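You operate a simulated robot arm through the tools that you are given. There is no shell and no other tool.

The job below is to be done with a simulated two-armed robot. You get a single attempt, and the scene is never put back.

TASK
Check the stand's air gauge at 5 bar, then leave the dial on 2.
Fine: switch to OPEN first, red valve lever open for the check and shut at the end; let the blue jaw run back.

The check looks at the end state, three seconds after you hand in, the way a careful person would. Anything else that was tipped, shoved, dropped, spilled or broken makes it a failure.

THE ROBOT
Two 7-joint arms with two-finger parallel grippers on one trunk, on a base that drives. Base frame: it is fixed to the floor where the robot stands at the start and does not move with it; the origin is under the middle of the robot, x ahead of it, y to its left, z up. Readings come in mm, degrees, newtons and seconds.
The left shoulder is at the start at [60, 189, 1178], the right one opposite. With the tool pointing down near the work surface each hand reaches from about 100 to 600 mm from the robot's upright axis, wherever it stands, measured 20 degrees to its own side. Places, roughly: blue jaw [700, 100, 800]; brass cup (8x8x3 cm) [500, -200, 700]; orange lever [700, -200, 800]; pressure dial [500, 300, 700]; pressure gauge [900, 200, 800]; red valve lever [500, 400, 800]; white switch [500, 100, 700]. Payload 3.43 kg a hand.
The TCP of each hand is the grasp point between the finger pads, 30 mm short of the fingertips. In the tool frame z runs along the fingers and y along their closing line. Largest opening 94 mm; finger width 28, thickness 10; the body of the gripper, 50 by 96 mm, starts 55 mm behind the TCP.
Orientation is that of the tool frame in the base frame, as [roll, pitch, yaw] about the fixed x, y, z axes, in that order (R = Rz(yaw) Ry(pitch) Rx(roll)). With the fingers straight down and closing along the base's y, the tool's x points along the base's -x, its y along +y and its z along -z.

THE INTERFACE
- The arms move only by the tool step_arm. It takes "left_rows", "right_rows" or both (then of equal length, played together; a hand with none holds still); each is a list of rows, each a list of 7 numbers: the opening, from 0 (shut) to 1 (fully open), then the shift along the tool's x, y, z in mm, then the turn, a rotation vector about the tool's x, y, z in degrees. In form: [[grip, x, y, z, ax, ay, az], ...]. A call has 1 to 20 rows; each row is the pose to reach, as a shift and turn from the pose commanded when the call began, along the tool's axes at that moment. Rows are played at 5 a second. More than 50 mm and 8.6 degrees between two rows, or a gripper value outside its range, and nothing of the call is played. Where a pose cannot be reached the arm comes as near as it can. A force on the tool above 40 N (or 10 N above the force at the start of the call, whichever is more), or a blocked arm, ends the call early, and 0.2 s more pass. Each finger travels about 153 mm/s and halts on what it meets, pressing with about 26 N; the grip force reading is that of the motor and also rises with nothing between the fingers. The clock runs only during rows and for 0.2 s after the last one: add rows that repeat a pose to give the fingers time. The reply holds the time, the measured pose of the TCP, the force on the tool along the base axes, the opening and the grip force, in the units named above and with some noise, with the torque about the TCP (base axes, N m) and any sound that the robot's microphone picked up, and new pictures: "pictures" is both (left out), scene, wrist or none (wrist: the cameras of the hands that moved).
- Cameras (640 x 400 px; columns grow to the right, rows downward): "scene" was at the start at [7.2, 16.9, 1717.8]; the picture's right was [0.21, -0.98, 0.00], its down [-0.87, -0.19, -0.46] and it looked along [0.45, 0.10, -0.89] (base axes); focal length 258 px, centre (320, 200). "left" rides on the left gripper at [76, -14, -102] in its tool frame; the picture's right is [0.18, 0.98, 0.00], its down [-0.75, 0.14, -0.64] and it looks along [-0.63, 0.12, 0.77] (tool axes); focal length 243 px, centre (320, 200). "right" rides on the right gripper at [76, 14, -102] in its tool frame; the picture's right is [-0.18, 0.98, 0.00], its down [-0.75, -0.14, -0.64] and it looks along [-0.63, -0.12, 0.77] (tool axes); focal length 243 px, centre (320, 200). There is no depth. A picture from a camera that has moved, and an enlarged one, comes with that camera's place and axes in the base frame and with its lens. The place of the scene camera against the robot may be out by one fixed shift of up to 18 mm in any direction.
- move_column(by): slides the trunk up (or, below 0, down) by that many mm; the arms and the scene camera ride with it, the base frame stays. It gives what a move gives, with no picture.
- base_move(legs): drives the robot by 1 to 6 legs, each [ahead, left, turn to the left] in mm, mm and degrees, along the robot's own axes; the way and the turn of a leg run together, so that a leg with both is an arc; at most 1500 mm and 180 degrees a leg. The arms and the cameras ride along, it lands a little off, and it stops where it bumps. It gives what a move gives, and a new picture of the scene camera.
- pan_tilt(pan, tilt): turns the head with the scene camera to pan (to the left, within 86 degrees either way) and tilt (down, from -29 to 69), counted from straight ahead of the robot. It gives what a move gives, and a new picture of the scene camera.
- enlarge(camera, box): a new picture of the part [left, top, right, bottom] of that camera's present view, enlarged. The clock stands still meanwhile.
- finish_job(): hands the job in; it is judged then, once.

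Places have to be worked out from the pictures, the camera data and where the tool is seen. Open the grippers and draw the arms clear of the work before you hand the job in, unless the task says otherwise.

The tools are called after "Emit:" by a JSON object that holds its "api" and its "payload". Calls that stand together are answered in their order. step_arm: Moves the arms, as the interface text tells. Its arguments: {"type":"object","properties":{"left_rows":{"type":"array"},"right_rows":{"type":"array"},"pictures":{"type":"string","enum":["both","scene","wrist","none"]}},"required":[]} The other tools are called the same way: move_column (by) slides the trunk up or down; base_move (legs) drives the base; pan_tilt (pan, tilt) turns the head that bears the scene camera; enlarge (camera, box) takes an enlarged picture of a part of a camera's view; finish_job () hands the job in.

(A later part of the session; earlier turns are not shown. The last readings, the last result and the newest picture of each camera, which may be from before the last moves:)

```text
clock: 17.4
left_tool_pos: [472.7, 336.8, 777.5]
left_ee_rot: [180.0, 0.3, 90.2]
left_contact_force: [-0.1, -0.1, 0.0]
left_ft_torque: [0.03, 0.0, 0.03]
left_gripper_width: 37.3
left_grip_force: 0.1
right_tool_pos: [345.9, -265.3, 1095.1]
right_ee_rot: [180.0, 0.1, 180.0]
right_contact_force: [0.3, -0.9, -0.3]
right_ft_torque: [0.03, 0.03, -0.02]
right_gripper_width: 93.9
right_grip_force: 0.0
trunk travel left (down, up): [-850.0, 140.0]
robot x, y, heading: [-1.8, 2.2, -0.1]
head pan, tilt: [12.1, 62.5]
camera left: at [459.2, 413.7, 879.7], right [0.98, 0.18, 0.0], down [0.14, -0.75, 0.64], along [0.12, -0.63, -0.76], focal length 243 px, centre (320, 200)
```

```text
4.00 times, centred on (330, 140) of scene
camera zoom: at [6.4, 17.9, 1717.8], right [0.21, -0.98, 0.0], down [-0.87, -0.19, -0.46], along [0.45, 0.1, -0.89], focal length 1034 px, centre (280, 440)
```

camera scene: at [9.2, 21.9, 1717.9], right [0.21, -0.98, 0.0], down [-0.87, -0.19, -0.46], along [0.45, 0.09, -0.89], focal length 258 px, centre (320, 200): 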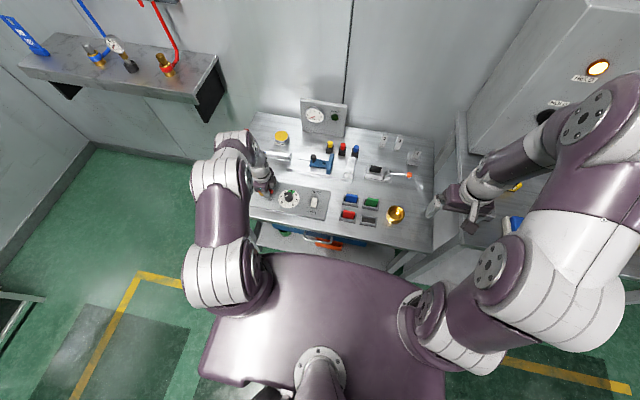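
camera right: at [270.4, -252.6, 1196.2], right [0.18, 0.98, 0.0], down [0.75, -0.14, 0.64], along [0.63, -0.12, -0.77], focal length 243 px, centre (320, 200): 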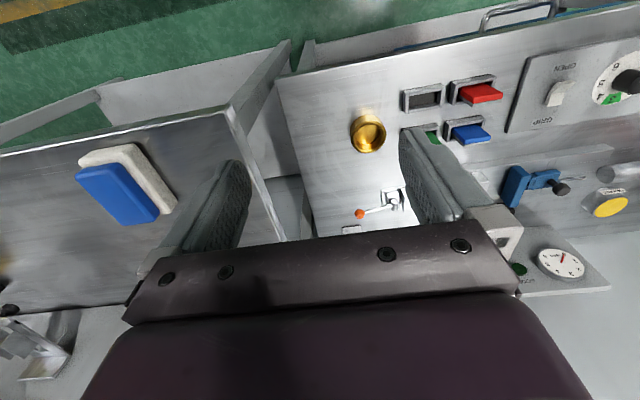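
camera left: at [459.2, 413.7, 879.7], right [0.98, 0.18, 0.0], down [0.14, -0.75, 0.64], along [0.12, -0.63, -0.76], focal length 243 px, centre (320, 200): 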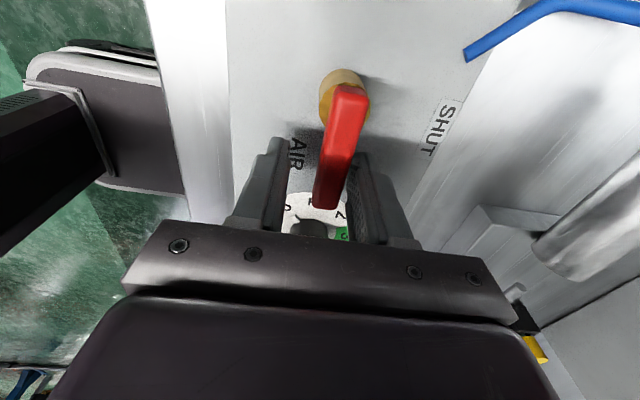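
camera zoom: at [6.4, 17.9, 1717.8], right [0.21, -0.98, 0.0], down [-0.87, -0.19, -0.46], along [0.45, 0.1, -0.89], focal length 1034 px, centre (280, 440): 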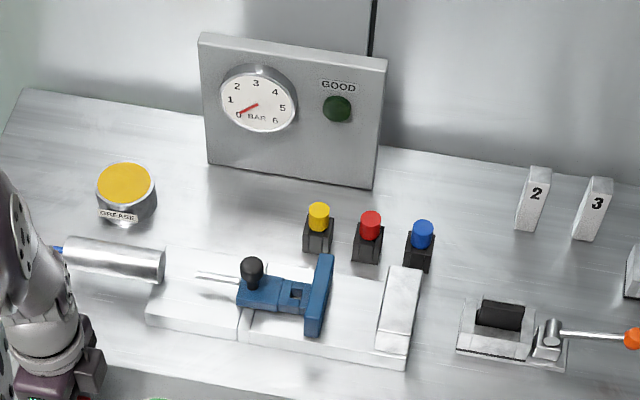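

The valve lever now lies at 90° from SHUT, and the gauge still shows 0 as the dial is near 0. I lift off and move the hand over the dial, turning the wrist back.

Emit:
{"api": "step_arm", "payload": {"left_rows": [[0.5, 0, 0, -30, 0, 0, 0], [0.5, 0, 0, -70, 0, 0, 0], [0.5, 0, 0, -100, 0, 0, -8], [0.6, -15, -8, -100, 0, 0, -16], [0.6, -30, -16, -100, 0, 0, -24], [0.6, -45, -25, -100, 0, 0, -32], [0.6, -60, -35, -100, 0, 0, -40], [0.6, -75, -45, -100, 0, 0, -48], [0.6, -84, -50, -100, 0, 0, -56], [0.6, -84, -50, -100, 0, 0, -64], [0.6, -84, -50, -100, 0, 0, -72], [0.6, -84, -50, -100, 0, 0, -80], [0.6, -84, -50, -100, 0, 0, -88], [0.6, -84, -50, -100, 0, 0, -90], [0.6, -84, -50, -100, 0, 0, -90]]}}

Emit:
{"api": "enlarge", "payload": {"camera": "left", "box": [200, 0, 520, 200]}}

Emit:
{"api": "enlarge", "payload": {"camera": "scene", "box": [230, 90, 430, 230]}}

```text
clock: 20.6
left_tool_pos: [423.8, 254.0, 877.5]
left_ee_rot: [-180.0, 0.2, -179.9]
left_contact_force: [-0.3, -0.7, 0.5]
left_ft_torque: [0.0, 0.03, 0.01]
left_gripper_width: 56.6
left_grip_force: 0.1
right_tool_pos: [347.9, -266.5, 1094.0]
right_ee_rot: [180.0, 0.0, -180.0]
right_contact_force: [0.2, 0.7, -0.6]
right_ft_torque: [-0.04, -0.03, 0.0]
right_gripper_width: 94.2
right_grip_force: 0.2
trunk travel left (down, up): [-850.0, 140.0]
robot x, y, heading: [-1.9, -0.7, -0.0]
head pan, tilt: [12.1, 62.5]
camera scene: at [7.1, 16.8, 1717.8], right [0.21, -0.98, 0.0], down [-0.87, -0.19, -0.46], along [0.45, 0.1, -0.89], focal length 258 px, centre (320, 200)
camera left: at [348.6, 239.5, 980.0], right [-0.19, 0.98, 0.0], down [0.75, 0.14, 0.65], along [0.63, 0.12, -0.76], focal length 243 px, centre (320, 200)
```

scene: 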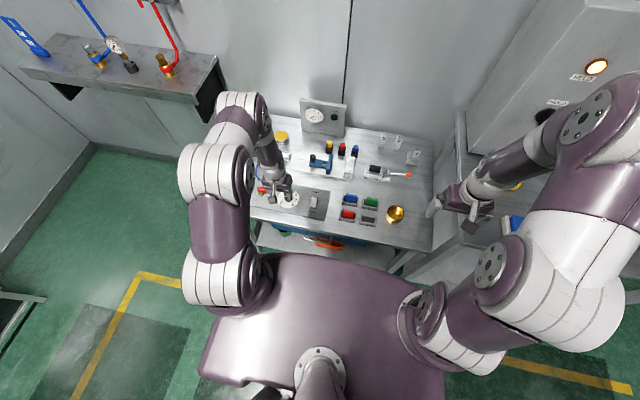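
left: 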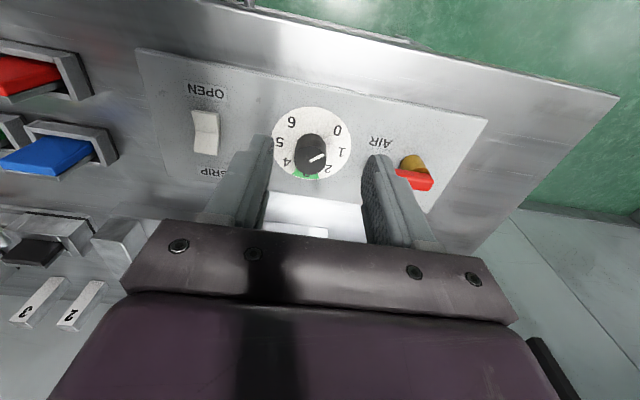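

```text
2.00 times, centred on (360, 100) of left
camera zoom: at [348.6, 239.5, 980.0], right [-0.19, 0.98, 0.0], down [0.75, 0.14, 0.65], along [0.63, 0.12, -0.76], focal length 485 px, centre (240, 400)
```

zoom: 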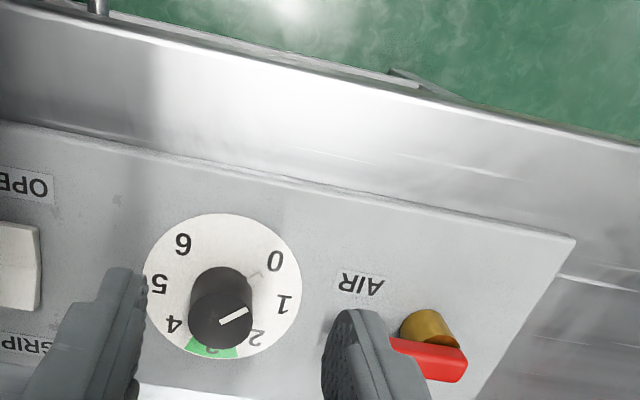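

```text
2.86 times, centred on (330, 160) of scene
camera zoom: at [7.1, 16.8, 1717.8], right [0.21, -0.98, 0.0], down [-0.87, -0.19, -0.46], along [0.45, 0.1, -0.89], focal length 739 px, centre (291, 314)
```

zoom: 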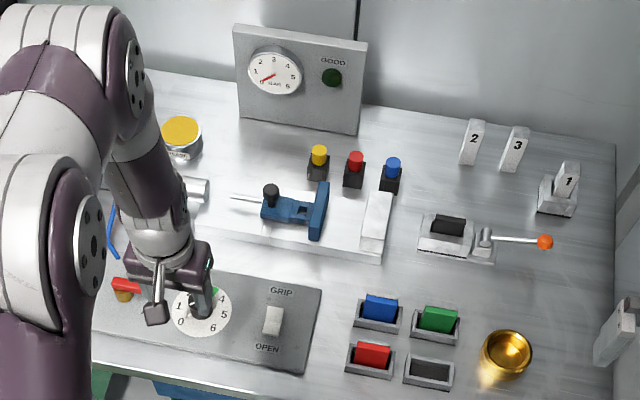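

The dial centre comes out at about (475,253) with its top near z 766; valve lever is across the SHUT direction. I move over the dial and wind the wrist the other way so there's room for a long clockwise turn.

Emit:
{"api": "step_arm", "payload": {"left_rows": [[0.6, -10, 0, 0, 0, 0, -8], [0.6, -20, 0, 0, 0, 0, -16], [0.6, -30, 0, 0, 0, 0, -24], [0.6, -40, -1, 0, 0, 0, -32], [0.6, -51, -1, 0, 0, 0, -40], [0.6, -51, -1, 0, 0, 0, -48], [0.6, -51, -1, 0, 0, 0, -56], [0.6, -51, -1, 0, 0, 0, -64], [0.6, -51, -1, 0, 0, 0, -72], [0.6, -51, -1, 0, 0, 0, -80], [0.6, -51, -1, 0, 0, 0, -88], [0.6, -51, -1, 0, 0, 0, -90], [0.6, -51, -1, 0, 0, 0, -90]]}}

Emit:
{"api": "enlarge", "payload": {"camera": "left", "box": [160, 0, 480, 240]}}

```text
clock: 23.4
left_tool_pos: [476.0, 253.5, 877.6]
left_ee_rot: [-179.9, 0.0, -89.9]
left_contact_force: [-0.1, 0.4, 0.3]
left_ft_torque: [0.01, 0.0, 0.01]
left_gripper_width: 56.4
left_grip_force: 0.1
right_tool_pos: [347.0, -263.5, 1094.0]
right_ee_rot: [-180.0, 0.0, 180.0]
right_contact_force: [-0.5, -0.5, 0.0]
right_ft_torque: [-0.01, 0.0, 0.01]
right_gripper_width: 94.1
right_grip_force: 0.2
trunk travel left (down, up): [-850.0, 140.0]
robot x, y, heading: [1.2, 0.7, 0.0]
head pan, tilt: [12.1, 62.5]
camera scene: at [7.2, 16.8, 1717.8], right [0.21, -0.98, 0.0], down [-0.87, -0.19, -0.46], along [0.45, 0.1, -0.89], focal length 258 px, centre (320, 200)
camera left: at [489.8, 177.5, 980.6], right [-0.98, -0.19, 0.0], down [-0.14, 0.75, 0.64], along [-0.12, 0.63, -0.77], focal length 243 px, centre (320, 200)
```

scene: 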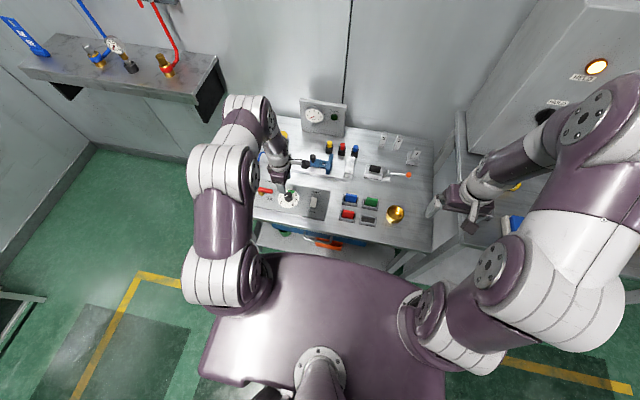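
left: 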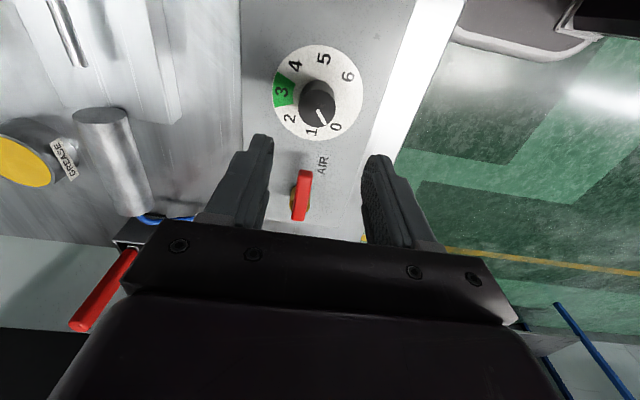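

```text
1.67 times, centred on (320, 120) of left
camera zoom: at [489.8, 177.5, 980.6], right [-0.98, -0.19, 0.0], down [-0.14, 0.75, 0.64], along [-0.12, 0.63, -0.77], focal length 404 px, centre (320, 333)
```

zoom: 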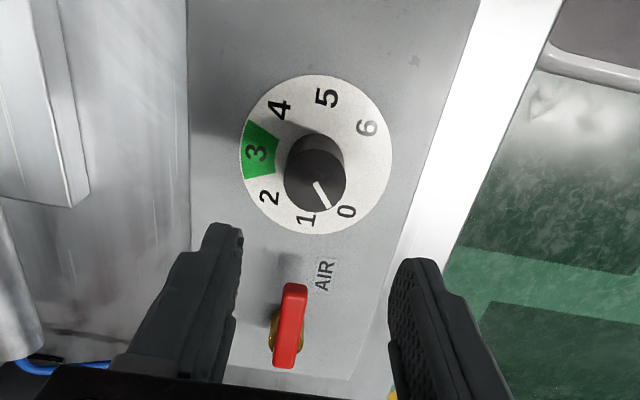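

Averaging the two wrist orientations puts the dial axis at (478,253), top ≈ z 763, pointer ≈0.1. The wrist accepted this yaw, so I lower the open fingers around the knob.

Emit:
{"api": "step_arm", "payload": {"left_rows": [[0.6, 0, -2, 30, 0, 0, 0], [0.6, 0, -2, 60, 0, 0, 0], [0.6, 0, -2, 80, 0, 0, 0], [0.6, 0, -2, 92, 0, 0, 0], [0.6, 0, -2, 102, 0, 0, 0], [0.6, 0, -2, 102, 0, 0, 0]]}}

Emit:
{"api": "enlarge", "payload": {"camera": "left", "box": [160, 0, 480, 240]}}

```text
clock: 24.8
left_tool_pos: [478.1, 251.7, 777.8]
left_ee_rot: [-179.7, -0.1, -90.0]
left_contact_force: [-0.5, 0.4, -0.4]
left_ft_torque: [0.0, -0.04, 0.01]
left_gripper_width: 56.4
left_grip_force: 0.0
right_tool_pos: [347.9, -266.4, 1094.1]
right_ee_rot: [-179.9, 0.0, -180.0]
right_contact_force: [-0.9, 0.3, 0.5]
right_ft_torque: [0.0, -0.02, 0.06]
right_gripper_width: 94.1
right_grip_force: 0.1
trunk travel left (down, up): [-850.0, 140.0]
robot x, y, heading: [1.3, -2.7, 0.0]
head pan, tilt: [12.1, 62.5]
camera scene: at [7.0, 16.7, 1717.8], right [0.21, -0.98, 0.0], down [-0.87, -0.19, -0.46], along [0.45, 0.1, -0.89], focal length 258 px, centre (320, 200)
camera left: at [492.3, 177.1, 878.9], right [-0.98, -0.18, 0.0], down [-0.14, 0.75, 0.64], along [-0.12, 0.63, -0.77], focal length 243 px, centre (320, 200)
```

scene: 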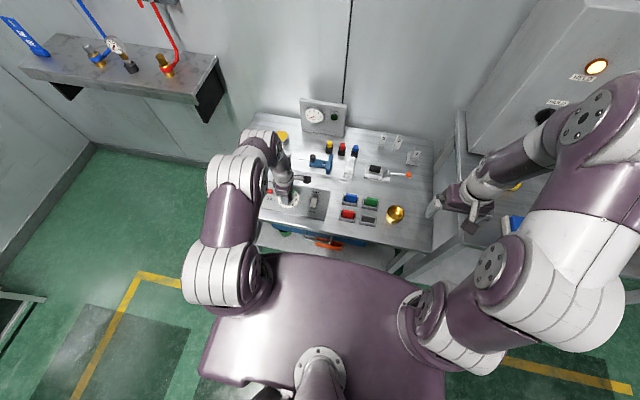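
left: 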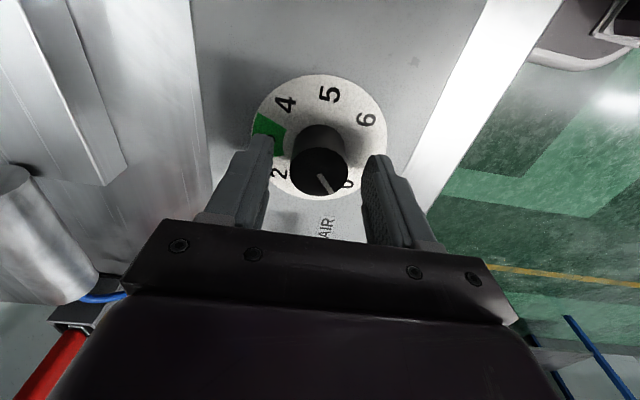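

```text
1.67 times, centred on (320, 120) of left
camera zoom: at [492.3, 177.1, 878.9], right [-0.98, -0.18, 0.0], down [-0.14, 0.75, 0.64], along [-0.12, 0.63, -0.77], focal length 404 px, centre (320, 333)
```

zoom: 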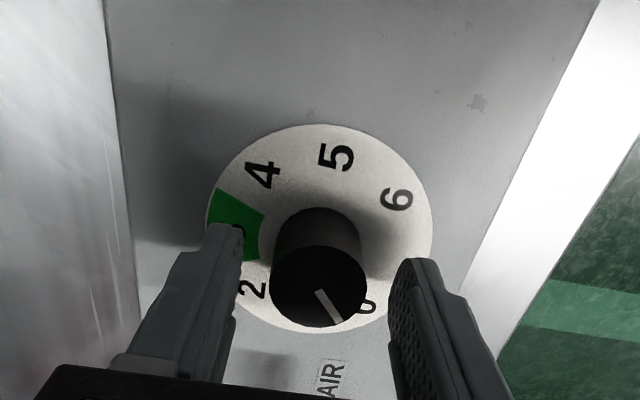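

The knob sits between the pads, about 2 mm off in y. I nudge, lower 4 mm, and close on it.

Emit:
{"api": "step_arm", "payload": {"left_rows": [[0.6, -1.7, 0, 4, 0, 0, 0], [0.45, -1.7, 0, 4, 0, 0, 0], [0.35, -1.7, 0, 4, 0, 0, 0], [0.2, -1.7, 0, 4, 0, 0, 0], [0.0, -1.7, 0, 4, 0, 0, 0], [0.0, -1.7, 0, 4, 0, 0, 0]], "pictures": "none"}}

```text
clock: 26.2
left_tool_pos: [478.9, 254.4, 771.6]
left_ee_rot: [-179.9, 0.0, -90.1]
left_contact_force: [0.7, 1.1, 0.6]
left_ft_torque: [0.18, 0.24, 0.0]
left_gripper_width: 33.7
left_grip_force: 45.5
right_tool_pos: [348.4, -265.4, 1094.4]
right_ee_rot: [-179.9, 0.0, -180.0]
right_contact_force: [0.0, -0.5, 0.0]
right_ft_torque: [0.02, -0.01, 0.02]
right_gripper_width: 93.9
right_grip_force: 0.1
trunk travel left (down, up): [-850.0, 140.0]
robot x, y, heading: [-5.1, 1.5, -0.0]
head pan, tilt: [12.1, 62.5]
```

Knob gripped at 33.7 mm with almost no side force. I turn it clockwise about 48° and check the gauge and jaw.

Emit:
{"api": "step_arm", "payload": {"left_rows": [[0, 0, 0, 0, 0, 0, 6], [0, 0, 0, 0, 0, 0, 12], [0, 0, 0, 0, 0, 0, 18], [0, 0, 0, 0, 0, 0, 24], [0, 0, 0, 0, 0, 0, 30], [0, 0, 0, 0, 0, 0, 36], [0, 0, 0, 0, 0, 0, 42], [0, 0, 0, 0, 0, 0, 48], [0, 0, 0, 0, 0, 0, 48], [0, 0, 0, 0, 0, 0, 48]]}}

Emit:
{"api": "enlarge", "payload": {"camera": "scene", "box": [290, 90, 370, 190]}}

Emit:
{"api": "enlarge", "payload": {"camera": "left", "box": [160, 0, 480, 240]}}

```text
clock: 28.4
left_tool_pos: [479.6, 253.0, 772.9]
left_ee_rot: [-179.6, 0.3, -138.0]
left_contact_force: [10.1, 8.2, 14.3]
left_ft_torque: [0.16, 0.36, 0.05]
left_gripper_width: 33.4
left_grip_force: 44.2
right_tool_pos: [348.3, -265.0, 1093.9]
right_ee_rot: [-180.0, 0.0, 180.0]
right_contact_force: [-0.4, -0.6, -0.4]
right_ft_torque: [0.01, 0.0, 0.03]
right_gripper_width: 93.7
right_grip_force: 0.1
trunk travel left (down, up): [-850.0, 140.0]
robot x, y, heading: [1.9, 0.9, -0.3]
head pan, tilt: [12.1, 62.5]
camera scene: at [7.3, 17.2, 1717.9], right [0.21, -0.98, 0.0], down [-0.87, -0.19, -0.46], along [0.45, 0.1, -0.89], focal length 258 px, centre (320, 200)
camera left: at [432.3, 193.1, 874.5], right [-0.79, 0.61, -0.01], down [0.46, 0.61, 0.65], along [0.4, 0.51, -0.76], focal length 243 px, centre (320, 200)
```

scene: 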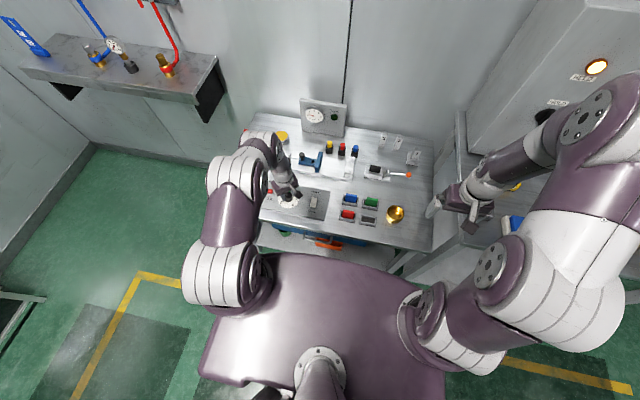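
left: 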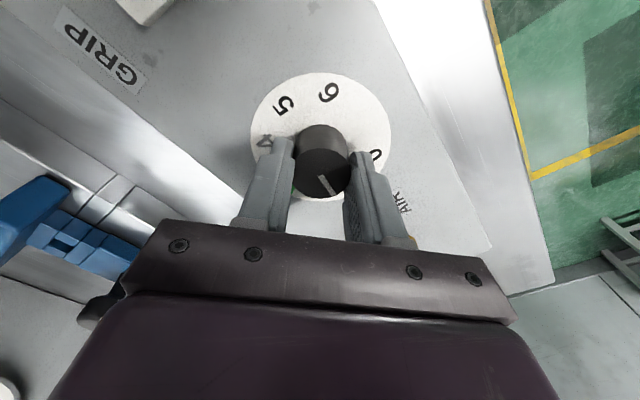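

```text
4.00 times, centred on (330, 140) of scene
camera zoom: at [7.3, 17.2, 1717.9], right [0.21, -0.98, 0.0], down [-0.87, -0.19, -0.46], along [0.45, 0.1, -0.89], focal length 1034 px, centre (280, 440)
```

zoom: 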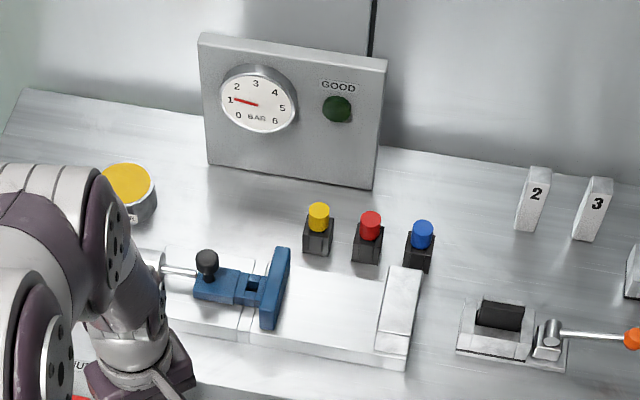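

```text
1.67 times, centred on (320, 120) of left
camera zoom: at [432.3, 193.1, 874.5], right [-0.79, 0.61, -0.01], down [0.46, 0.61, 0.65], along [0.4, 0.51, -0.76], focal length 404 px, centre (320, 333)
```

zoom: 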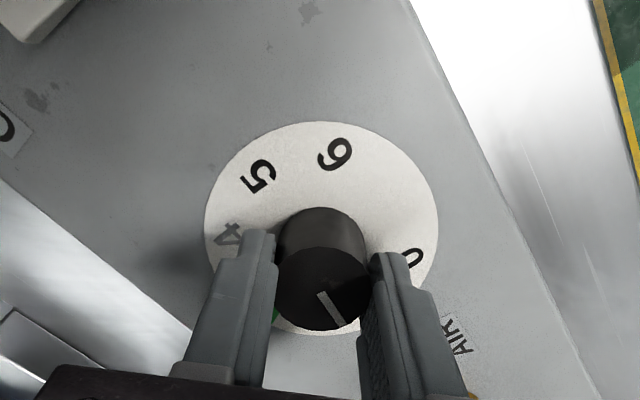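

The gauge has risen to about 1 bar and the blue jaw is running back freely, so switch and valve are right. I keep turning clockwise.

Emit:
{"api": "step_arm", "payload": {"left_rows": [[0, 0, 0, 0, 0, 0, 7], [0, 0, 0, 0, 0, 0, 14], [0, 0, 0, 0, 0, 0, 21], [0, 0, 0, 0, 0, 0, 28], [0, 0, 0, 0, 0, 0, 35], [0, 0, 0, 0, 0, 0, 42], [0, 0, 0, 0, 0, 0, 49], [0, 0, 0, 0, 0, 0, 56], [0, 0, 0, 0, 0, 0, 63], [0, 0, 0, 0, 0, 0, 70], [0, 0, 0, 0, 0, 0, 70]]}}

Emit:
{"api": "enlarge", "payload": {"camera": "scene", "box": [290, 90, 370, 190]}}

```text
clock: 30.8
left_tool_pos: [479.5, 252.7, 772.4]
left_ee_rot: [179.9, 0.0, 151.9]
left_contact_force: [17.6, -18.0, -0.5]
left_ft_torque: [-0.91, -0.89, -0.03]
left_gripper_width: 33.5
left_grip_force: 44.9
right_tool_pos: [349.8, -267.0, 1092.9]
right_ee_rot: [179.9, -0.1, 180.0]
right_contact_force: [-0.5, 0.3, -0.3]
right_ft_torque: [-0.02, 0.01, -0.01]
right_gripper_width: 94.1
right_grip_force: 0.0
trunk travel left (down, up): [-850.0, 140.0]
robot x, y, heading: [1.9, -0.9, -0.0]
head pan, tilt: [12.1, 62.5]
camera scene: at [10.2, 13.7, 1717.8], right [0.21, -0.98, 0.0], down [-0.87, -0.18, -0.46], along [0.45, 0.1, -0.89], focal length 258 px, centre (320, 200)
camera left: at [406.3, 276.0, 874.6], right [0.3, 0.95, 0.0], down [0.73, -0.23, 0.64], along [0.61, -0.19, -0.77], focal length 243 px, centre (320, 200)
```

scene: 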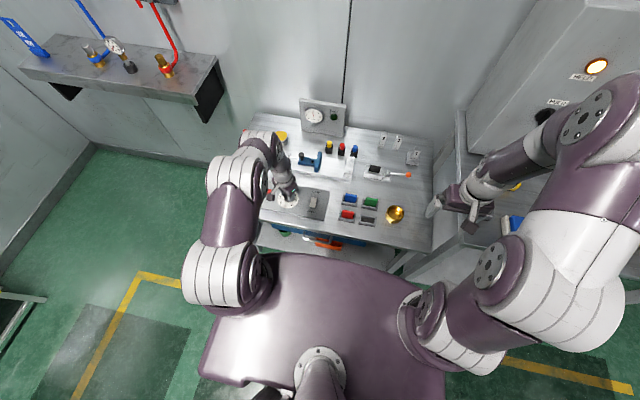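
left: 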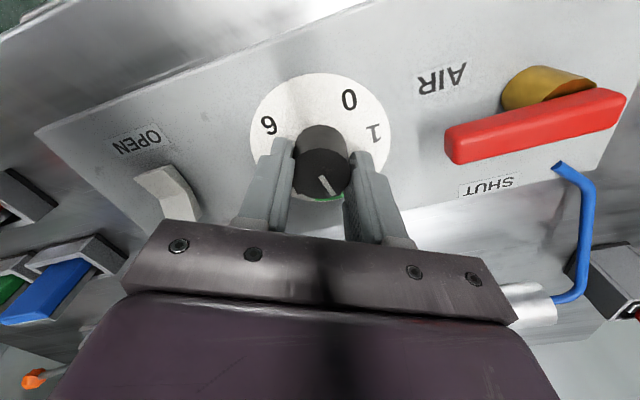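

```text
4.00 times, centred on (330, 140) of scene
camera zoom: at [10.2, 13.7, 1717.8], right [0.21, -0.98, 0.0], down [-0.87, -0.18, -0.46], along [0.45, 0.1, -0.89], focal length 1034 px, centre (280, 440)
```

zoom: 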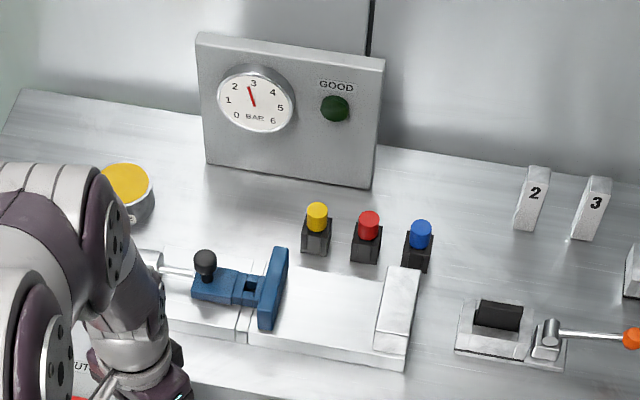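

Gauge about 2.7 bar, jaw settled back. Side force has built to 25 N, so I release the knob briefly to relieve it.

Emit:
{"api": "step_arm", "payload": {"left_rows": [[0.3, 0, 0, 0, 0, 0, 0], [0.5, 0, 0, 0, 0, 0, 0], [0.55, 0, 0, 0, 0, 0, 0]], "pictures": "wrist"}}

Emit:
{"api": "enlarge", "payload": {"camera": "left", "box": [200, 40, 440, 240]}}

Emit:
{"api": "enlarge", "payload": {"camera": "scene", "box": [300, 95, 350, 135]}}

```text
clock: 31.6
left_tool_pos: [478.2, 254.7, 772.5]
left_ee_rot: [179.9, 0.1, 152.0]
left_contact_force: [-0.1, 0.1, 0.1]
left_ft_torque: [0.01, 0.04, -0.01]
left_gripper_width: 51.9
left_grip_force: 0.2
right_tool_pos: [348.7, -266.0, 1094.3]
right_ee_rot: [180.0, 0.0, 180.0]
right_contact_force: [-0.3, -0.4, -0.9]
right_ft_torque: [0.02, 0.01, 0.01]
right_gripper_width: 94.0
right_grip_force: 0.0
trunk travel left (down, up): [-850.0, 140.0]
robot x, y, heading: [-1.3, -0.8, -0.0]
head pan, tilt: [12.1, 62.5]
camera left: at [404.6, 277.5, 874.7], right [0.3, 0.95, 0.0], down [0.73, -0.23, 0.64], along [0.61, -0.19, -0.77], focal length 243 px, centre (320, 200)
```

left: 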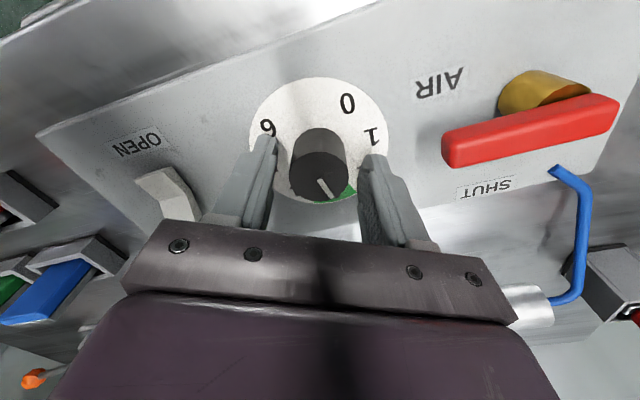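

```text
2.00 times, centred on (320, 140) of left
camera zoom: at [404.6, 277.5, 874.7], right [0.3, 0.95, 0.0], down [0.73, -0.23, 0.64], along [0.61, -0.19, -0.77], focal length 485 px, centre (320, 320)
```

zoom: 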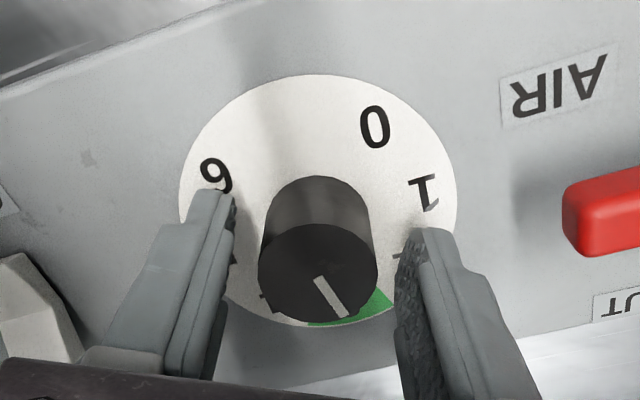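

```text
10.00 times, centred on (325, 115) of scene
camera zoom: at [8.2, 15.6, 1717.8], right [0.21, -0.98, 0.0], down [-0.87, -0.19, -0.46], along [0.45, 0.1, -0.89], focal length 2585 px, centre (270, 1050)
```

zoom: 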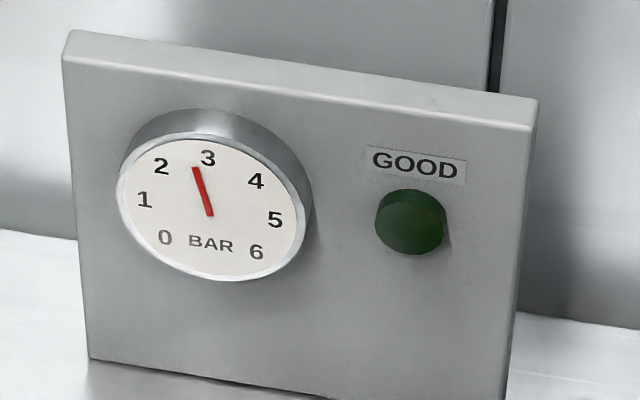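

Knob reads ≈2.7, matching the gauge. Its true axis is about (479.5,252.6); I recentre, wind the wrist back 60° with open fingers, and grip again.

Emit:
{"api": "step_arm", "payload": {"left_rows": [[0.6, -2.1, -1.2, 0, 0, 0, -6], [0.6, -2.1, -1.2, 0, 0, 0, -14], [0.6, -2.1, -1.2, 0, 0, 0, -22], [0.6, -2.1, -1.2, 0, 0, 0, -30], [0.6, -2.1, -1.2, 0, 0, 0, -38], [0.6, -2.1, -1.2, 0, 0, 0, -46], [0.6, -2.1, -1.2, 0, 0, 0, -54], [0.6, -2.1, -1.2, 0, 0, 0, -60], [0.5, -2.1, -1.2, 0, 0, 0, -60], [0.35, -2.1, -1.2, 0, 0, 0, -60], [0, -2.1, -1.2, 0, 0, 0, -60], [0, -2.1, -1.2, 0, 0, 0, -60]], "pictures": "wrist"}}

Emit:
{"api": "enlarge", "payload": {"camera": "scene", "box": [300, 95, 350, 135]}}

```text
clock: 34.2
left_tool_pos: [479.1, 253.5, 772.2]
left_ee_rot: [-179.8, 0.1, -148.0]
left_contact_force: [-2.0, 8.5, 2.4]
left_ft_torque: [0.47, 0.48, 0.01]
left_gripper_width: 33.8
left_grip_force: 44.9
right_tool_pos: [346.2, -263.8, 1095.8]
right_ee_rot: [-179.9, 0.0, -180.0]
right_contact_force: [0.3, -0.8, 0.1]
right_ft_torque: [0.0, 0.01, 0.03]
right_gripper_width: 93.8
right_grip_force: 0.1
trunk travel left (down, up): [-850.0, 140.0]
robot x, y, heading: [0.1, -1.1, -0.1]
head pan, tilt: [12.1, 62.5]
camera left: at [421.8, 201.3, 874.5], right [-0.68, 0.74, 0.0], down [0.56, 0.52, 0.64], along [0.48, 0.43, -0.77], focal length 243 px, centre (320, 200)
```

left: 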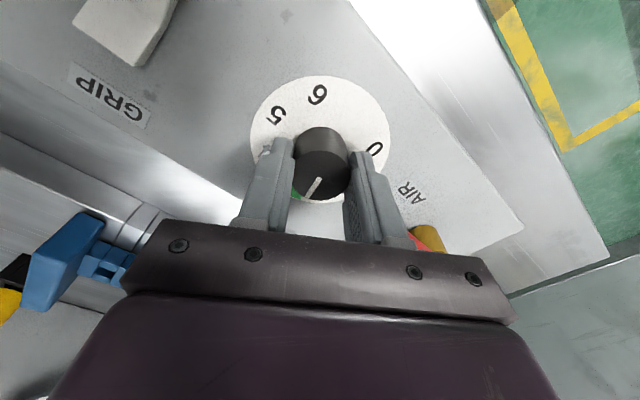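

```text
10.00 times, centred on (325, 115) of scene
camera zoom: at [6.3, 18.2, 1717.8], right [0.21, -0.98, 0.0], down [-0.87, -0.19, -0.46], along [0.45, 0.1, -0.89], focal length 2585 px, centre (270, 1050)
```

zoom: 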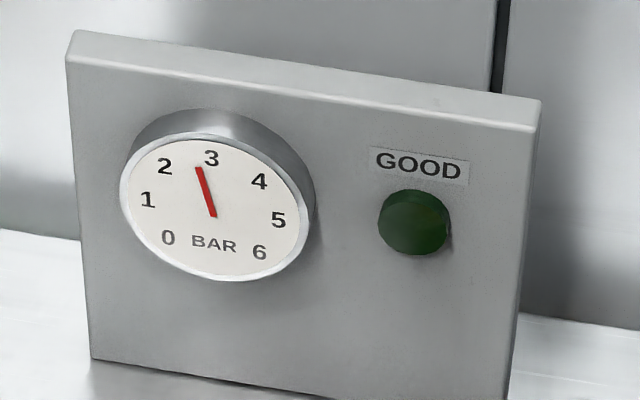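

Gauge holds at ≈2.7 with the knob gripped again. I turn 98° more clockwise, aiming just short of 5.

Emit:
{"api": "step_arm", "payload": {"left_rows": [[0, 0, 0, 0, 0, 0, 7], [0, 0, 0, 0, 0, 0, 14], [0, 0, 0, 0, 0, 0, 21], [0, 0, 0, 0, 0, 0, 28], [0, 0, 0, 0, 0, 0, 35], [0, 0, 0, 0, 0, 0, 42], [0, 0, 0, 0, 0, 0, 49], [0, 0, 0, 0, 0, 0, 56], [0, 0, 0, 0, 0, 0, 63], [0, 0, 0, 0, 0, 0, 70], [0, 0, 0, 0, 0, 0, 77], [0, 0, 0, 0, 0, 0, 84], [0, 0, 0, 0, 0, 0, 91], [0, 0, 0, 0, 0, 0, 98], [0, 0, 0, 0, 0, 0, 98], [0, 0, 0, 0, 0, 0, 98]], "pictures": "wrist"}}

Emit:
{"api": "enlarge", "payload": {"camera": "scene", "box": [300, 95, 350, 135]}}

Emit:
{"api": "enlarge", "payload": {"camera": "left", "box": [200, 40, 440, 240]}}

```text
clock: 37.6
left_tool_pos: [478.1, 252.9, 771.3]
left_ee_rot: [180.0, 0.2, 113.9]
left_contact_force: [-6.3, 8.3, -12.5]
left_ft_torque: [0.1, -0.09, -0.01]
left_gripper_width: 33.6
left_grip_force: 45.2
right_tool_pos: [348.1, -264.5, 1095.3]
right_ee_rot: [-179.9, 0.0, 180.0]
right_contact_force: [-0.7, 0.0, -0.7]
right_ft_torque: [0.0, 0.01, -0.01]
right_gripper_width: 93.9
right_grip_force: 0.0
trunk travel left (down, up): [-850.0, 140.0]
robot x, y, heading: [0.5, -1.5, -0.3]
head pan, tilt: [12.1, 62.5]
camera left: at [434.9, 317.4, 874.4], right [0.82, 0.57, 0.0], down [0.43, -0.63, 0.64], along [0.37, -0.53, -0.76], focal length 243 px, centre (320, 200)
```

left: 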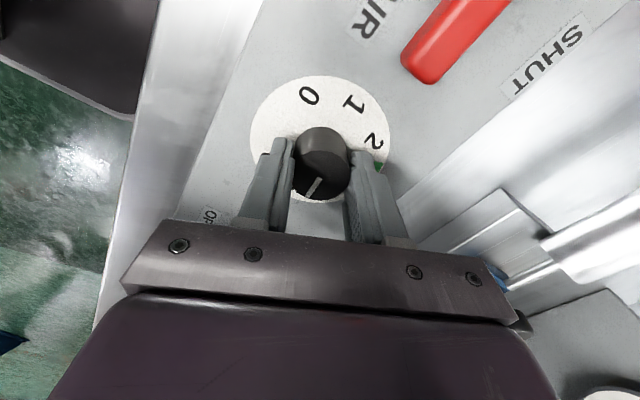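

```text
10.00 times, centred on (325, 115) of scene
camera zoom: at [7.6, 19.2, 1717.7], right [0.21, -0.98, 0.0], down [-0.87, -0.19, -0.46], along [0.45, 0.1, -0.89], focal length 2585 px, centre (270, 1050)
```

zoom: 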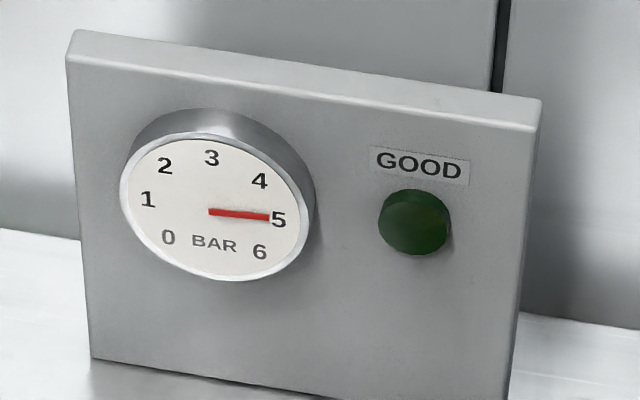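

```text
2.00 times, centred on (320, 140) of left
camera zoom: at [434.9, 317.4, 874.4], right [0.82, 0.57, 0.0], down [0.43, -0.63, 0.64], along [0.37, -0.53, -0.76], focal length 485 px, centre (320, 320)
```

zoom: 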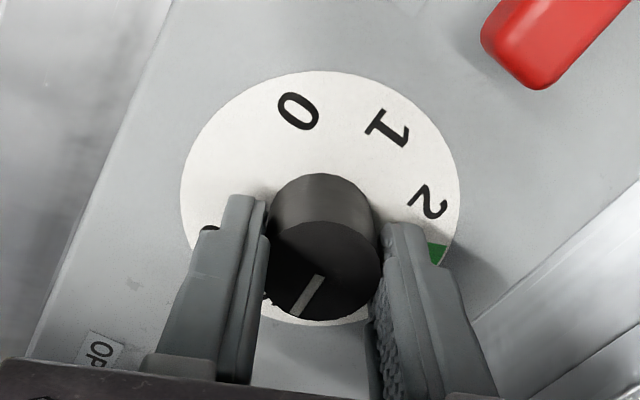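

The gauge reads just about 5 (≈4.95). I nudge 2° further and hold for a couple of seconds for the check.

Emit:
{"api": "step_arm", "payload": {"left_rows": [[0, 0, 0, 0, 0, 0, 2.5], [0, 0, 0, 0, 0, 0, 2.5], [0, 0, 0, 0, 0, 0, 2.5], [0, 0, 0, 0, 0, 0, 2.5], [0, 0, 0, 0, 0, 0, 2.5], [0, 0, 0, 0, 0, 0, 2.5], [0, 0, 0, 0, 0, 0, 2.5], [0, 0, 0, 0, 0, 0, 2.5], [0, 0, 0, 0, 0, 0, 2.5], [0, 0, 0, 0, 0, 0, 2.5]], "pictures": "scene"}}

Emit:
{"api": "enlarge", "payload": {"camera": "scene", "box": [300, 95, 350, 135]}}

Emit:
{"api": "enlarge", "payload": {"camera": "scene", "box": [230, 90, 430, 230]}}

```text
clock: 39.8
left_tool_pos: [479.1, 252.5, 772.1]
left_ee_rot: [179.9, 0.2, 111.5]
left_contact_force: [-10.1, 8.9, -12.5]
left_ft_torque: [0.1, 0.34, -0.01]
left_gripper_width: 33.9
left_grip_force: 45.1
right_tool_pos: [347.2, -264.0, 1096.3]
right_ee_rot: [-179.9, 0.1, 179.9]
right_contact_force: [0.2, -0.4, 0.0]
right_ft_torque: [-0.01, -0.02, 0.02]
right_gripper_width: 94.0
right_grip_force: 0.0
trunk travel left (down, up): [-850.0, 140.0]
robot x, y, heading: [-0.4, -1.7, 0.0]
head pan, tilt: [12.1, 62.5]
camera scene: at [6.9, 19.3, 1717.7], right [0.21, -0.98, 0.0], down [-0.87, -0.19, -0.46], along [0.45, 0.1, -0.89], focal length 258 px, centre (320, 200)
```

scene: 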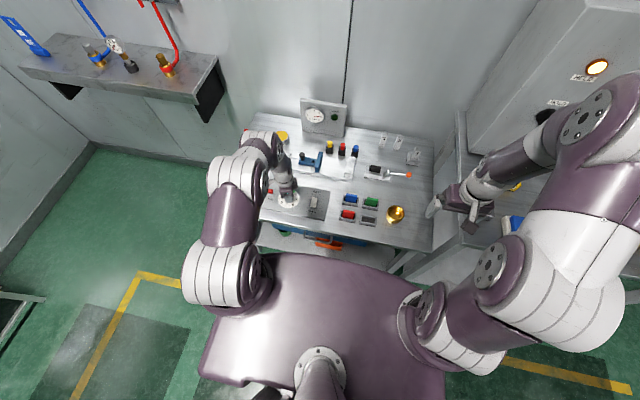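

```text
10.00 times, centred on (325, 115) of scene
camera zoom: at [6.9, 19.3, 1717.7], right [0.21, -0.98, 0.0], down [-0.87, -0.19, -0.46], along [0.45, 0.1, -0.89], focal length 2585 px, centre (270, 1050)
```

zoom: 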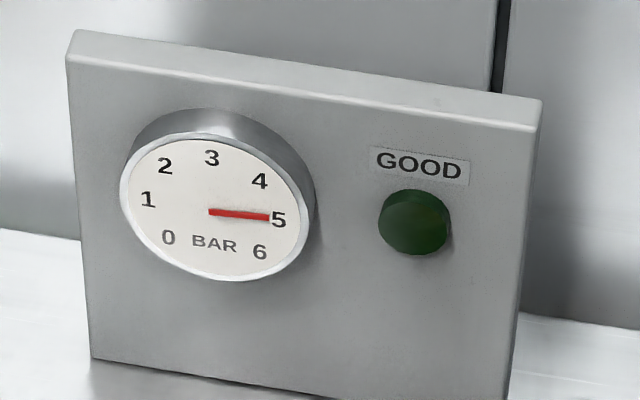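

```text
2.86 times, centred on (330, 160) of scene
camera zoom: at [6.9, 19.3, 1717.7], right [0.21, -0.98, 0.0], down [-0.87, -0.19, -0.46], along [0.45, 0.1, -0.89], focal length 739 px, centre (291, 314)
```

zoom: 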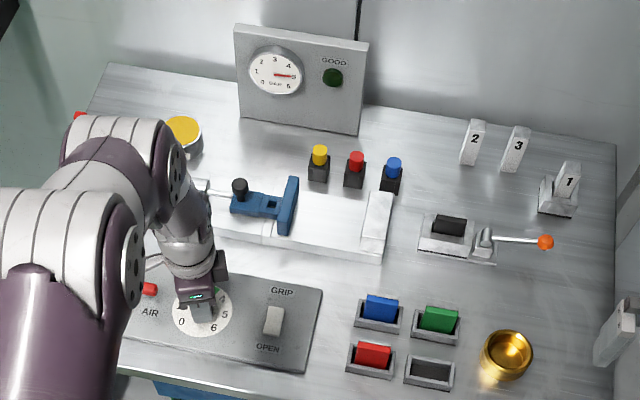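

Gauge stands at 5 bar. I release the knob to see the dial itself and confirm the reading holds.

Emit:
{"api": "step_arm", "payload": {"left_rows": [[0.3, 0, 0, 0, 0, 0, 0], [0.5, 0, 0, 0, 0, 0, 0], [0.6, 0, 0, 0, 0, 0, 0], [0.6, 0, 0, 0, 0, 0, 0], [0.6, 0, 0, 0, 0, 0, 0]], "pictures": "wrist"}}

Emit:
{"api": "enlarge", "payload": {"camera": "left", "box": [200, 40, 440, 240]}}

Emit:
{"api": "enlarge", "payload": {"camera": "scene", "box": [300, 95, 350, 135]}}

```text
clock: 41.0
left_tool_pos: [478.5, 251.7, 772.5]
left_ee_rot: [179.9, 0.1, 111.5]
left_contact_force: [-0.3, 0.1, -0.6]
left_ft_torque: [0.01, 0.0, 0.02]
left_gripper_width: 56.4
left_grip_force: 0.0
right_tool_pos: [347.9, -265.1, 1094.7]
right_ee_rot: [180.0, 0.0, -180.0]
right_contact_force: [1.1, -0.3, -1.0]
right_ft_torque: [0.0, 0.0, -0.02]
right_gripper_width: 94.0
right_grip_force: 0.1
trunk travel left (down, up): [-850.0, 140.0]
robot x, y, heading: [-3.1, 1.2, 0.2]
head pan, tilt: [12.1, 62.5]
camera left: at [438.4, 318.1, 875.2], right [0.85, 0.53, 0.0], down [0.4, -0.65, 0.64], along [0.34, -0.54, -0.77], focal length 243 px, centre (320, 200)
```

left: 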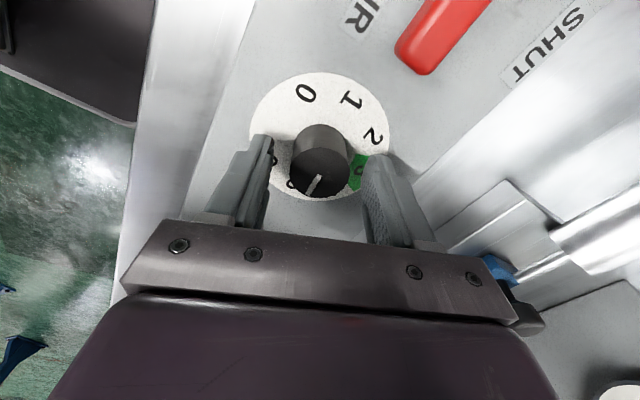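

```text
2.00 times, centred on (320, 140) of left
camera zoom: at [438.4, 318.1, 875.2], right [0.85, 0.53, 0.0], down [0.4, -0.65, 0.64], along [0.34, -0.54, -0.77], focal length 485 px, centre (320, 320)
```

zoom: 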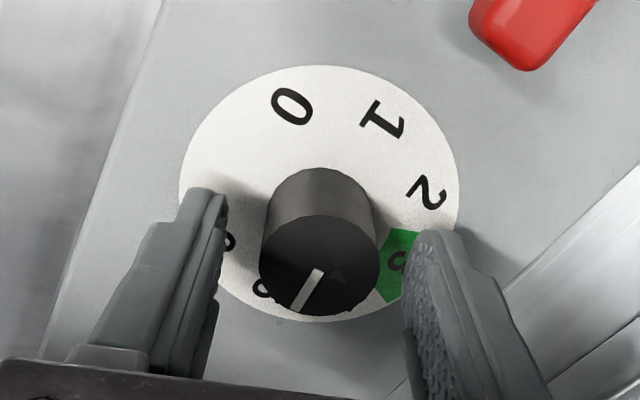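

```text
10.00 times, centred on (325, 115) of scene
camera zoom: at [7.2, 16.9, 1717.8], right [0.21, -0.98, 0.0], down [-0.87, -0.19, -0.46], along [0.45, 0.1, -0.89], focal length 2585 px, centre (270, 1050)
```

zoom: 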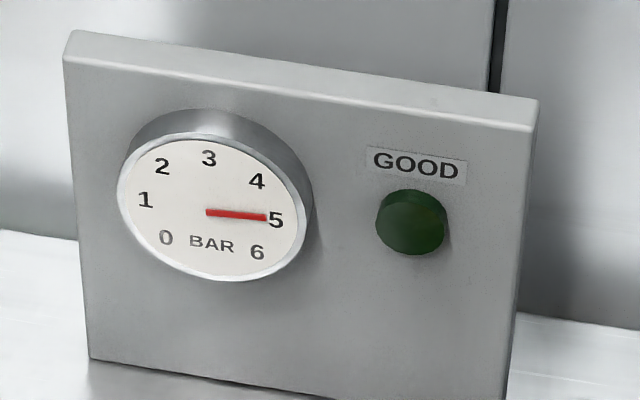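

The dial and gauge both stand on 5. Now I recentre by 1 mm, grip, and turn it back counter-clockwise 135° to 2.

Emit:
{"api": "step_arm", "payload": {"left_rows": [[0.6, 0.6, 1.0, 0, 0, 0, 0], [0.4, 0.6, 1.0, 0, 0, 0, 0], [0, 0.6, 1.0, 0, 0, 0, 0], [0, 0.6, 1.0, 0, 0, 0, 0]], "pictures": "none"}}

Emit:
{"api": "step_arm", "payload": {"left_rows": [[0, 0, 0, 0, 0, 0, -7.5], [0, 0, 0, 0, 0, 0, -15], [0, 0, 0, 0, 0, 0, -22.5], [0, 0, 0, 0, 0, 0, -30], [0, 0, 0, 0, 0, 0, -37.5], [0, 0, 0, 0, 0, 0, -45], [0, 0, 0, 0, 0, 0, -52.5], [0, 0, 0, 0, 0, 0, -60], [0, 0, 0, 0, 0, 0, -67.5], [0, 0, 0, 0, 0, 0, -75], [0, 0, 0, 0, 0, 0, -82.5], [0, 0, 0, 0, 0, 0, -90], [0, 0, 0, 0, 0, 0, -97.5], [0, 0, 0, 0, 0, 0, -105], [0, 0, 0, 0, 0, 0, -112.5], [0, 0, 0, 0, 0, 0, -120], [0, 0, 0, 0, 0, 0, -127.5], [0, 0, 0, 0, 0, 0, -134], [0, 0, 0, 0, 0, 0, -134]], "pictures": "wrist"}}

Emit:
{"api": "enlarge", "payload": {"camera": "scene", "box": [300, 95, 350, 135]}}

Emit:
{"api": "enlarge", "payload": {"camera": "left", "box": [200, 40, 440, 240]}}

```text
clock: 42.0
left_tool_pos: [478.8, 252.5, 772.3]
left_ee_rot: [179.9, 0.0, 111.5]
left_contact_force: [-5.2, -2.2, -1.8]
left_ft_torque: [0.11, 0.48, 0.0]
left_gripper_width: 33.7
left_grip_force: 45.2
right_tool_pos: [346.5, -264.5, 1094.1]
right_ee_rot: [179.9, -0.1, 179.9]
right_contact_force: [-0.8, -1.1, -0.6]
right_ft_torque: [-0.02, 0.0, 0.04]
right_gripper_width: 94.2
right_grip_force: 0.0
trunk travel left (down, up): [-850.0, 140.0]
robot x, y, heading: [-1.7, -2.1, 0.2]
head pan, tilt: [12.1, 62.5]
```

```text
clock: 46.0
left_tool_pos: [478.4, 252.9, 772.3]
left_ee_rot: [-179.7, 0.2, -114.4]
left_contact_force: [-15.7, 3.6, -0.8]
left_ft_torque: [0.66, 0.46, 0.01]
left_gripper_width: 33.7
left_grip_force: 44.5
right_tool_pos: [346.2, -264.4, 1096.1]
right_ee_rot: [-179.9, 0.1, 180.0]
right_contact_force: [1.0, 0.5, -0.2]
right_ft_torque: [-0.01, -0.02, 0.01]
right_gripper_width: 93.8
right_grip_force: 0.2
trunk travel left (down, up): [-850.0, 140.0]
robot x, y, heading: [-1.1, 1.5, 0.0]
head pan, tilt: [12.1, 62.5]
camera left: at [460.5, 179.0, 874.8], right [-0.97, 0.24, 0.0], down [0.18, 0.75, 0.64], along [0.16, 0.62, -0.77], focal length 243 px, centre (320, 200)
```

left: 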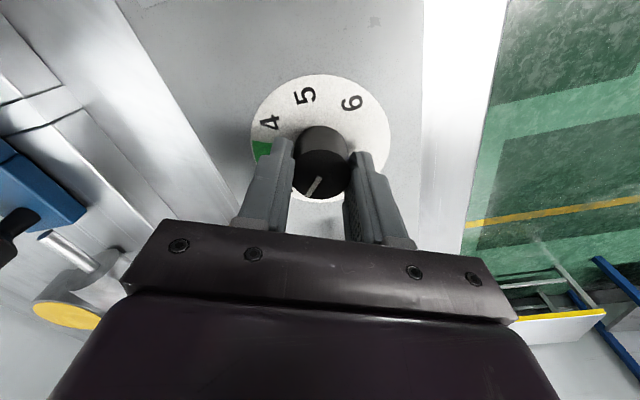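

```text
10.00 times, centred on (325, 115) of scene
camera zoom: at [4.5, 17.4, 1717.8], right [0.21, -0.98, 0.0], down [-0.87, -0.19, -0.46], along [0.45, 0.1, -0.89], focal length 2585 px, centre (270, 1050)
```

zoom: 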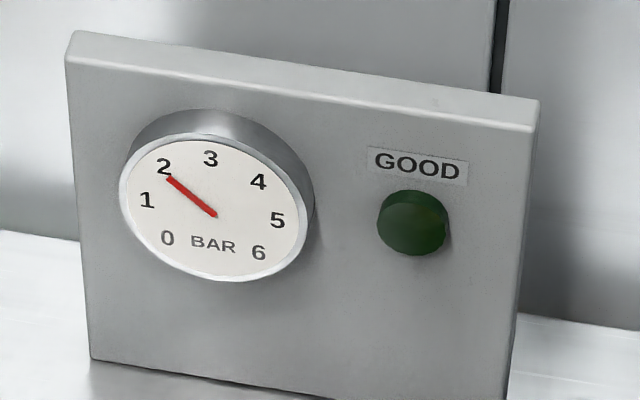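

```text
2.00 times, centred on (320, 140) of left
camera zoom: at [460.5, 179.0, 874.8], right [-0.97, 0.24, 0.0], down [0.18, 0.75, 0.64], along [0.16, 0.62, -0.77], focal length 485 px, centre (320, 320)
```

zoom: 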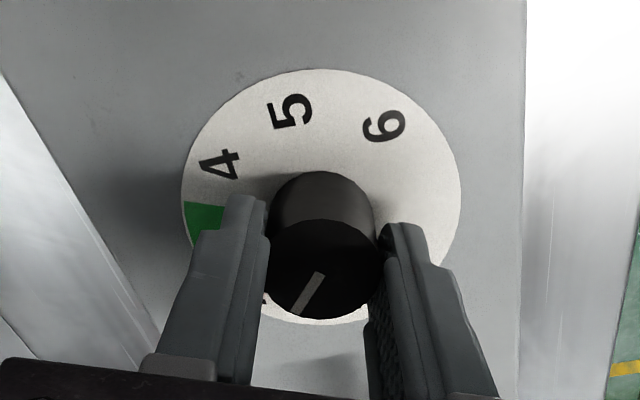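

The gauge has come down to about 2. I zoom tighter on the needle for fine adjustment.

Emit:
{"api": "enlarge", "payload": {"camera": "scene", "box": [305, 102, 325, 126]}}

Emit:
{"api": "step_arm", "payload": {"left_rows": [[0.3, 0, 0, 0, 0, 0, 0], [0.5, 0, 0, 0, 0, 0, 0], [0.6, 0, 0, 0, 0, 0, 0], [0.6, 0, 0, -40, 0, 0, 0], [0.6, 0, 0, -80, 0, 0, 0], [0.6, 0, 0, -80, 0, 0, 0]], "pictures": "wrist"}}

Emit:
{"api": "enlarge", "payload": {"camera": "left", "box": [240, 20, 400, 140]}}

Emit:
{"api": "enlarge", "payload": {"camera": "scene", "box": [305, 102, 325, 126]}}

```text
16.00 times, centred on (315, 114) of scene
camera zoom: at [4.5, 17.4, 1717.8], right [0.21, -0.98, 0.0], down [-0.87, -0.19, -0.46], along [0.45, 0.1, -0.89], focal length 4136 px, centre (400, 1576)
```

zoom: 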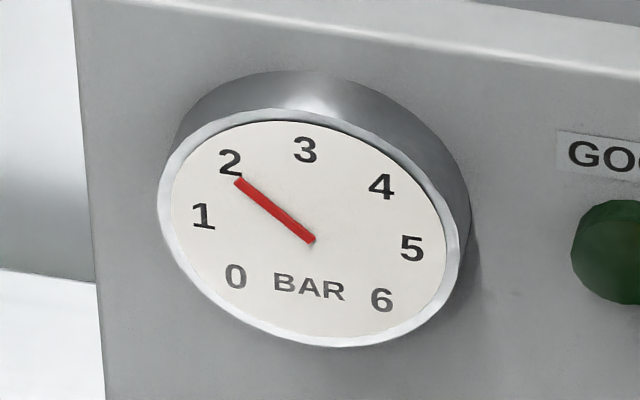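

```text
clock: 47.4
left_tool_pos: [479.4, 255.1, 852.1]
left_ee_rot: [-179.8, 0.0, -114.5]
left_contact_force: [-0.3, 0.2, 0.0]
left_ft_torque: [0.02, -0.03, 0.02]
left_gripper_width: 56.3
left_grip_force: 0.1
right_tool_pos: [347.0, -264.8, 1094.2]
right_ee_rot: [-179.9, 0.0, 179.9]
right_contact_force: [-0.4, 0.3, 0.2]
right_ft_torque: [0.01, 0.02, -0.02]
right_gripper_width: 93.9
right_grip_force: 0.0
trunk travel left (down, up): [-850.0, 140.0]
robot x, y, heading: [-3.4, 3.2, 0.2]
head pan, tilt: [12.1, 62.5]
camera left: at [460.4, 180.1, 955.2], right [-0.97, 0.24, 0.0], down [0.18, 0.74, 0.64], along [0.16, 0.62, -0.77], focal length 243 px, centre (320, 200)
```

left: 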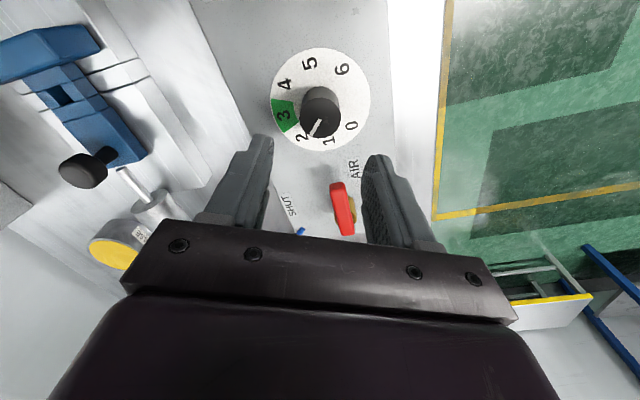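

```text
3.33 times, centred on (320, 80) of left
camera zoom: at [460.4, 180.1, 955.2], right [-0.97, 0.24, 0.0], down [0.18, 0.74, 0.64], along [0.16, 0.62, -0.77], focal length 809 px, centre (320, 600)
```

zoom: 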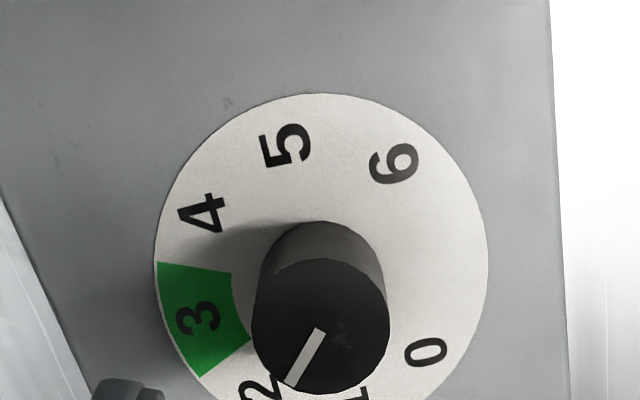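

```text
16.00 times, centred on (315, 114) of scene
camera zoom: at [7.7, 17.3, 1717.8], right [0.21, -0.98, 0.0], down [-0.87, -0.19, -0.46], along [0.45, 0.1, -0.89], focal length 4136 px, centre (400, 1576)
```

zoom: 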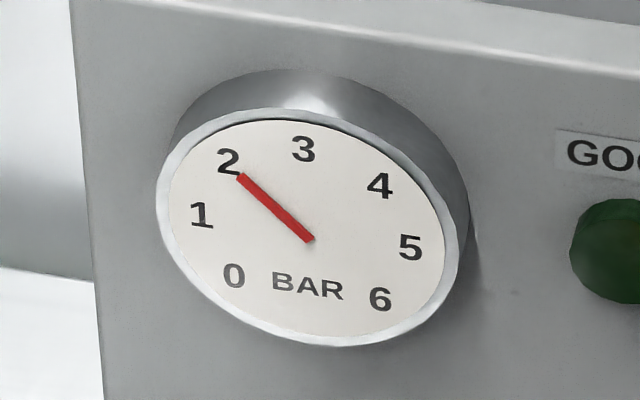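

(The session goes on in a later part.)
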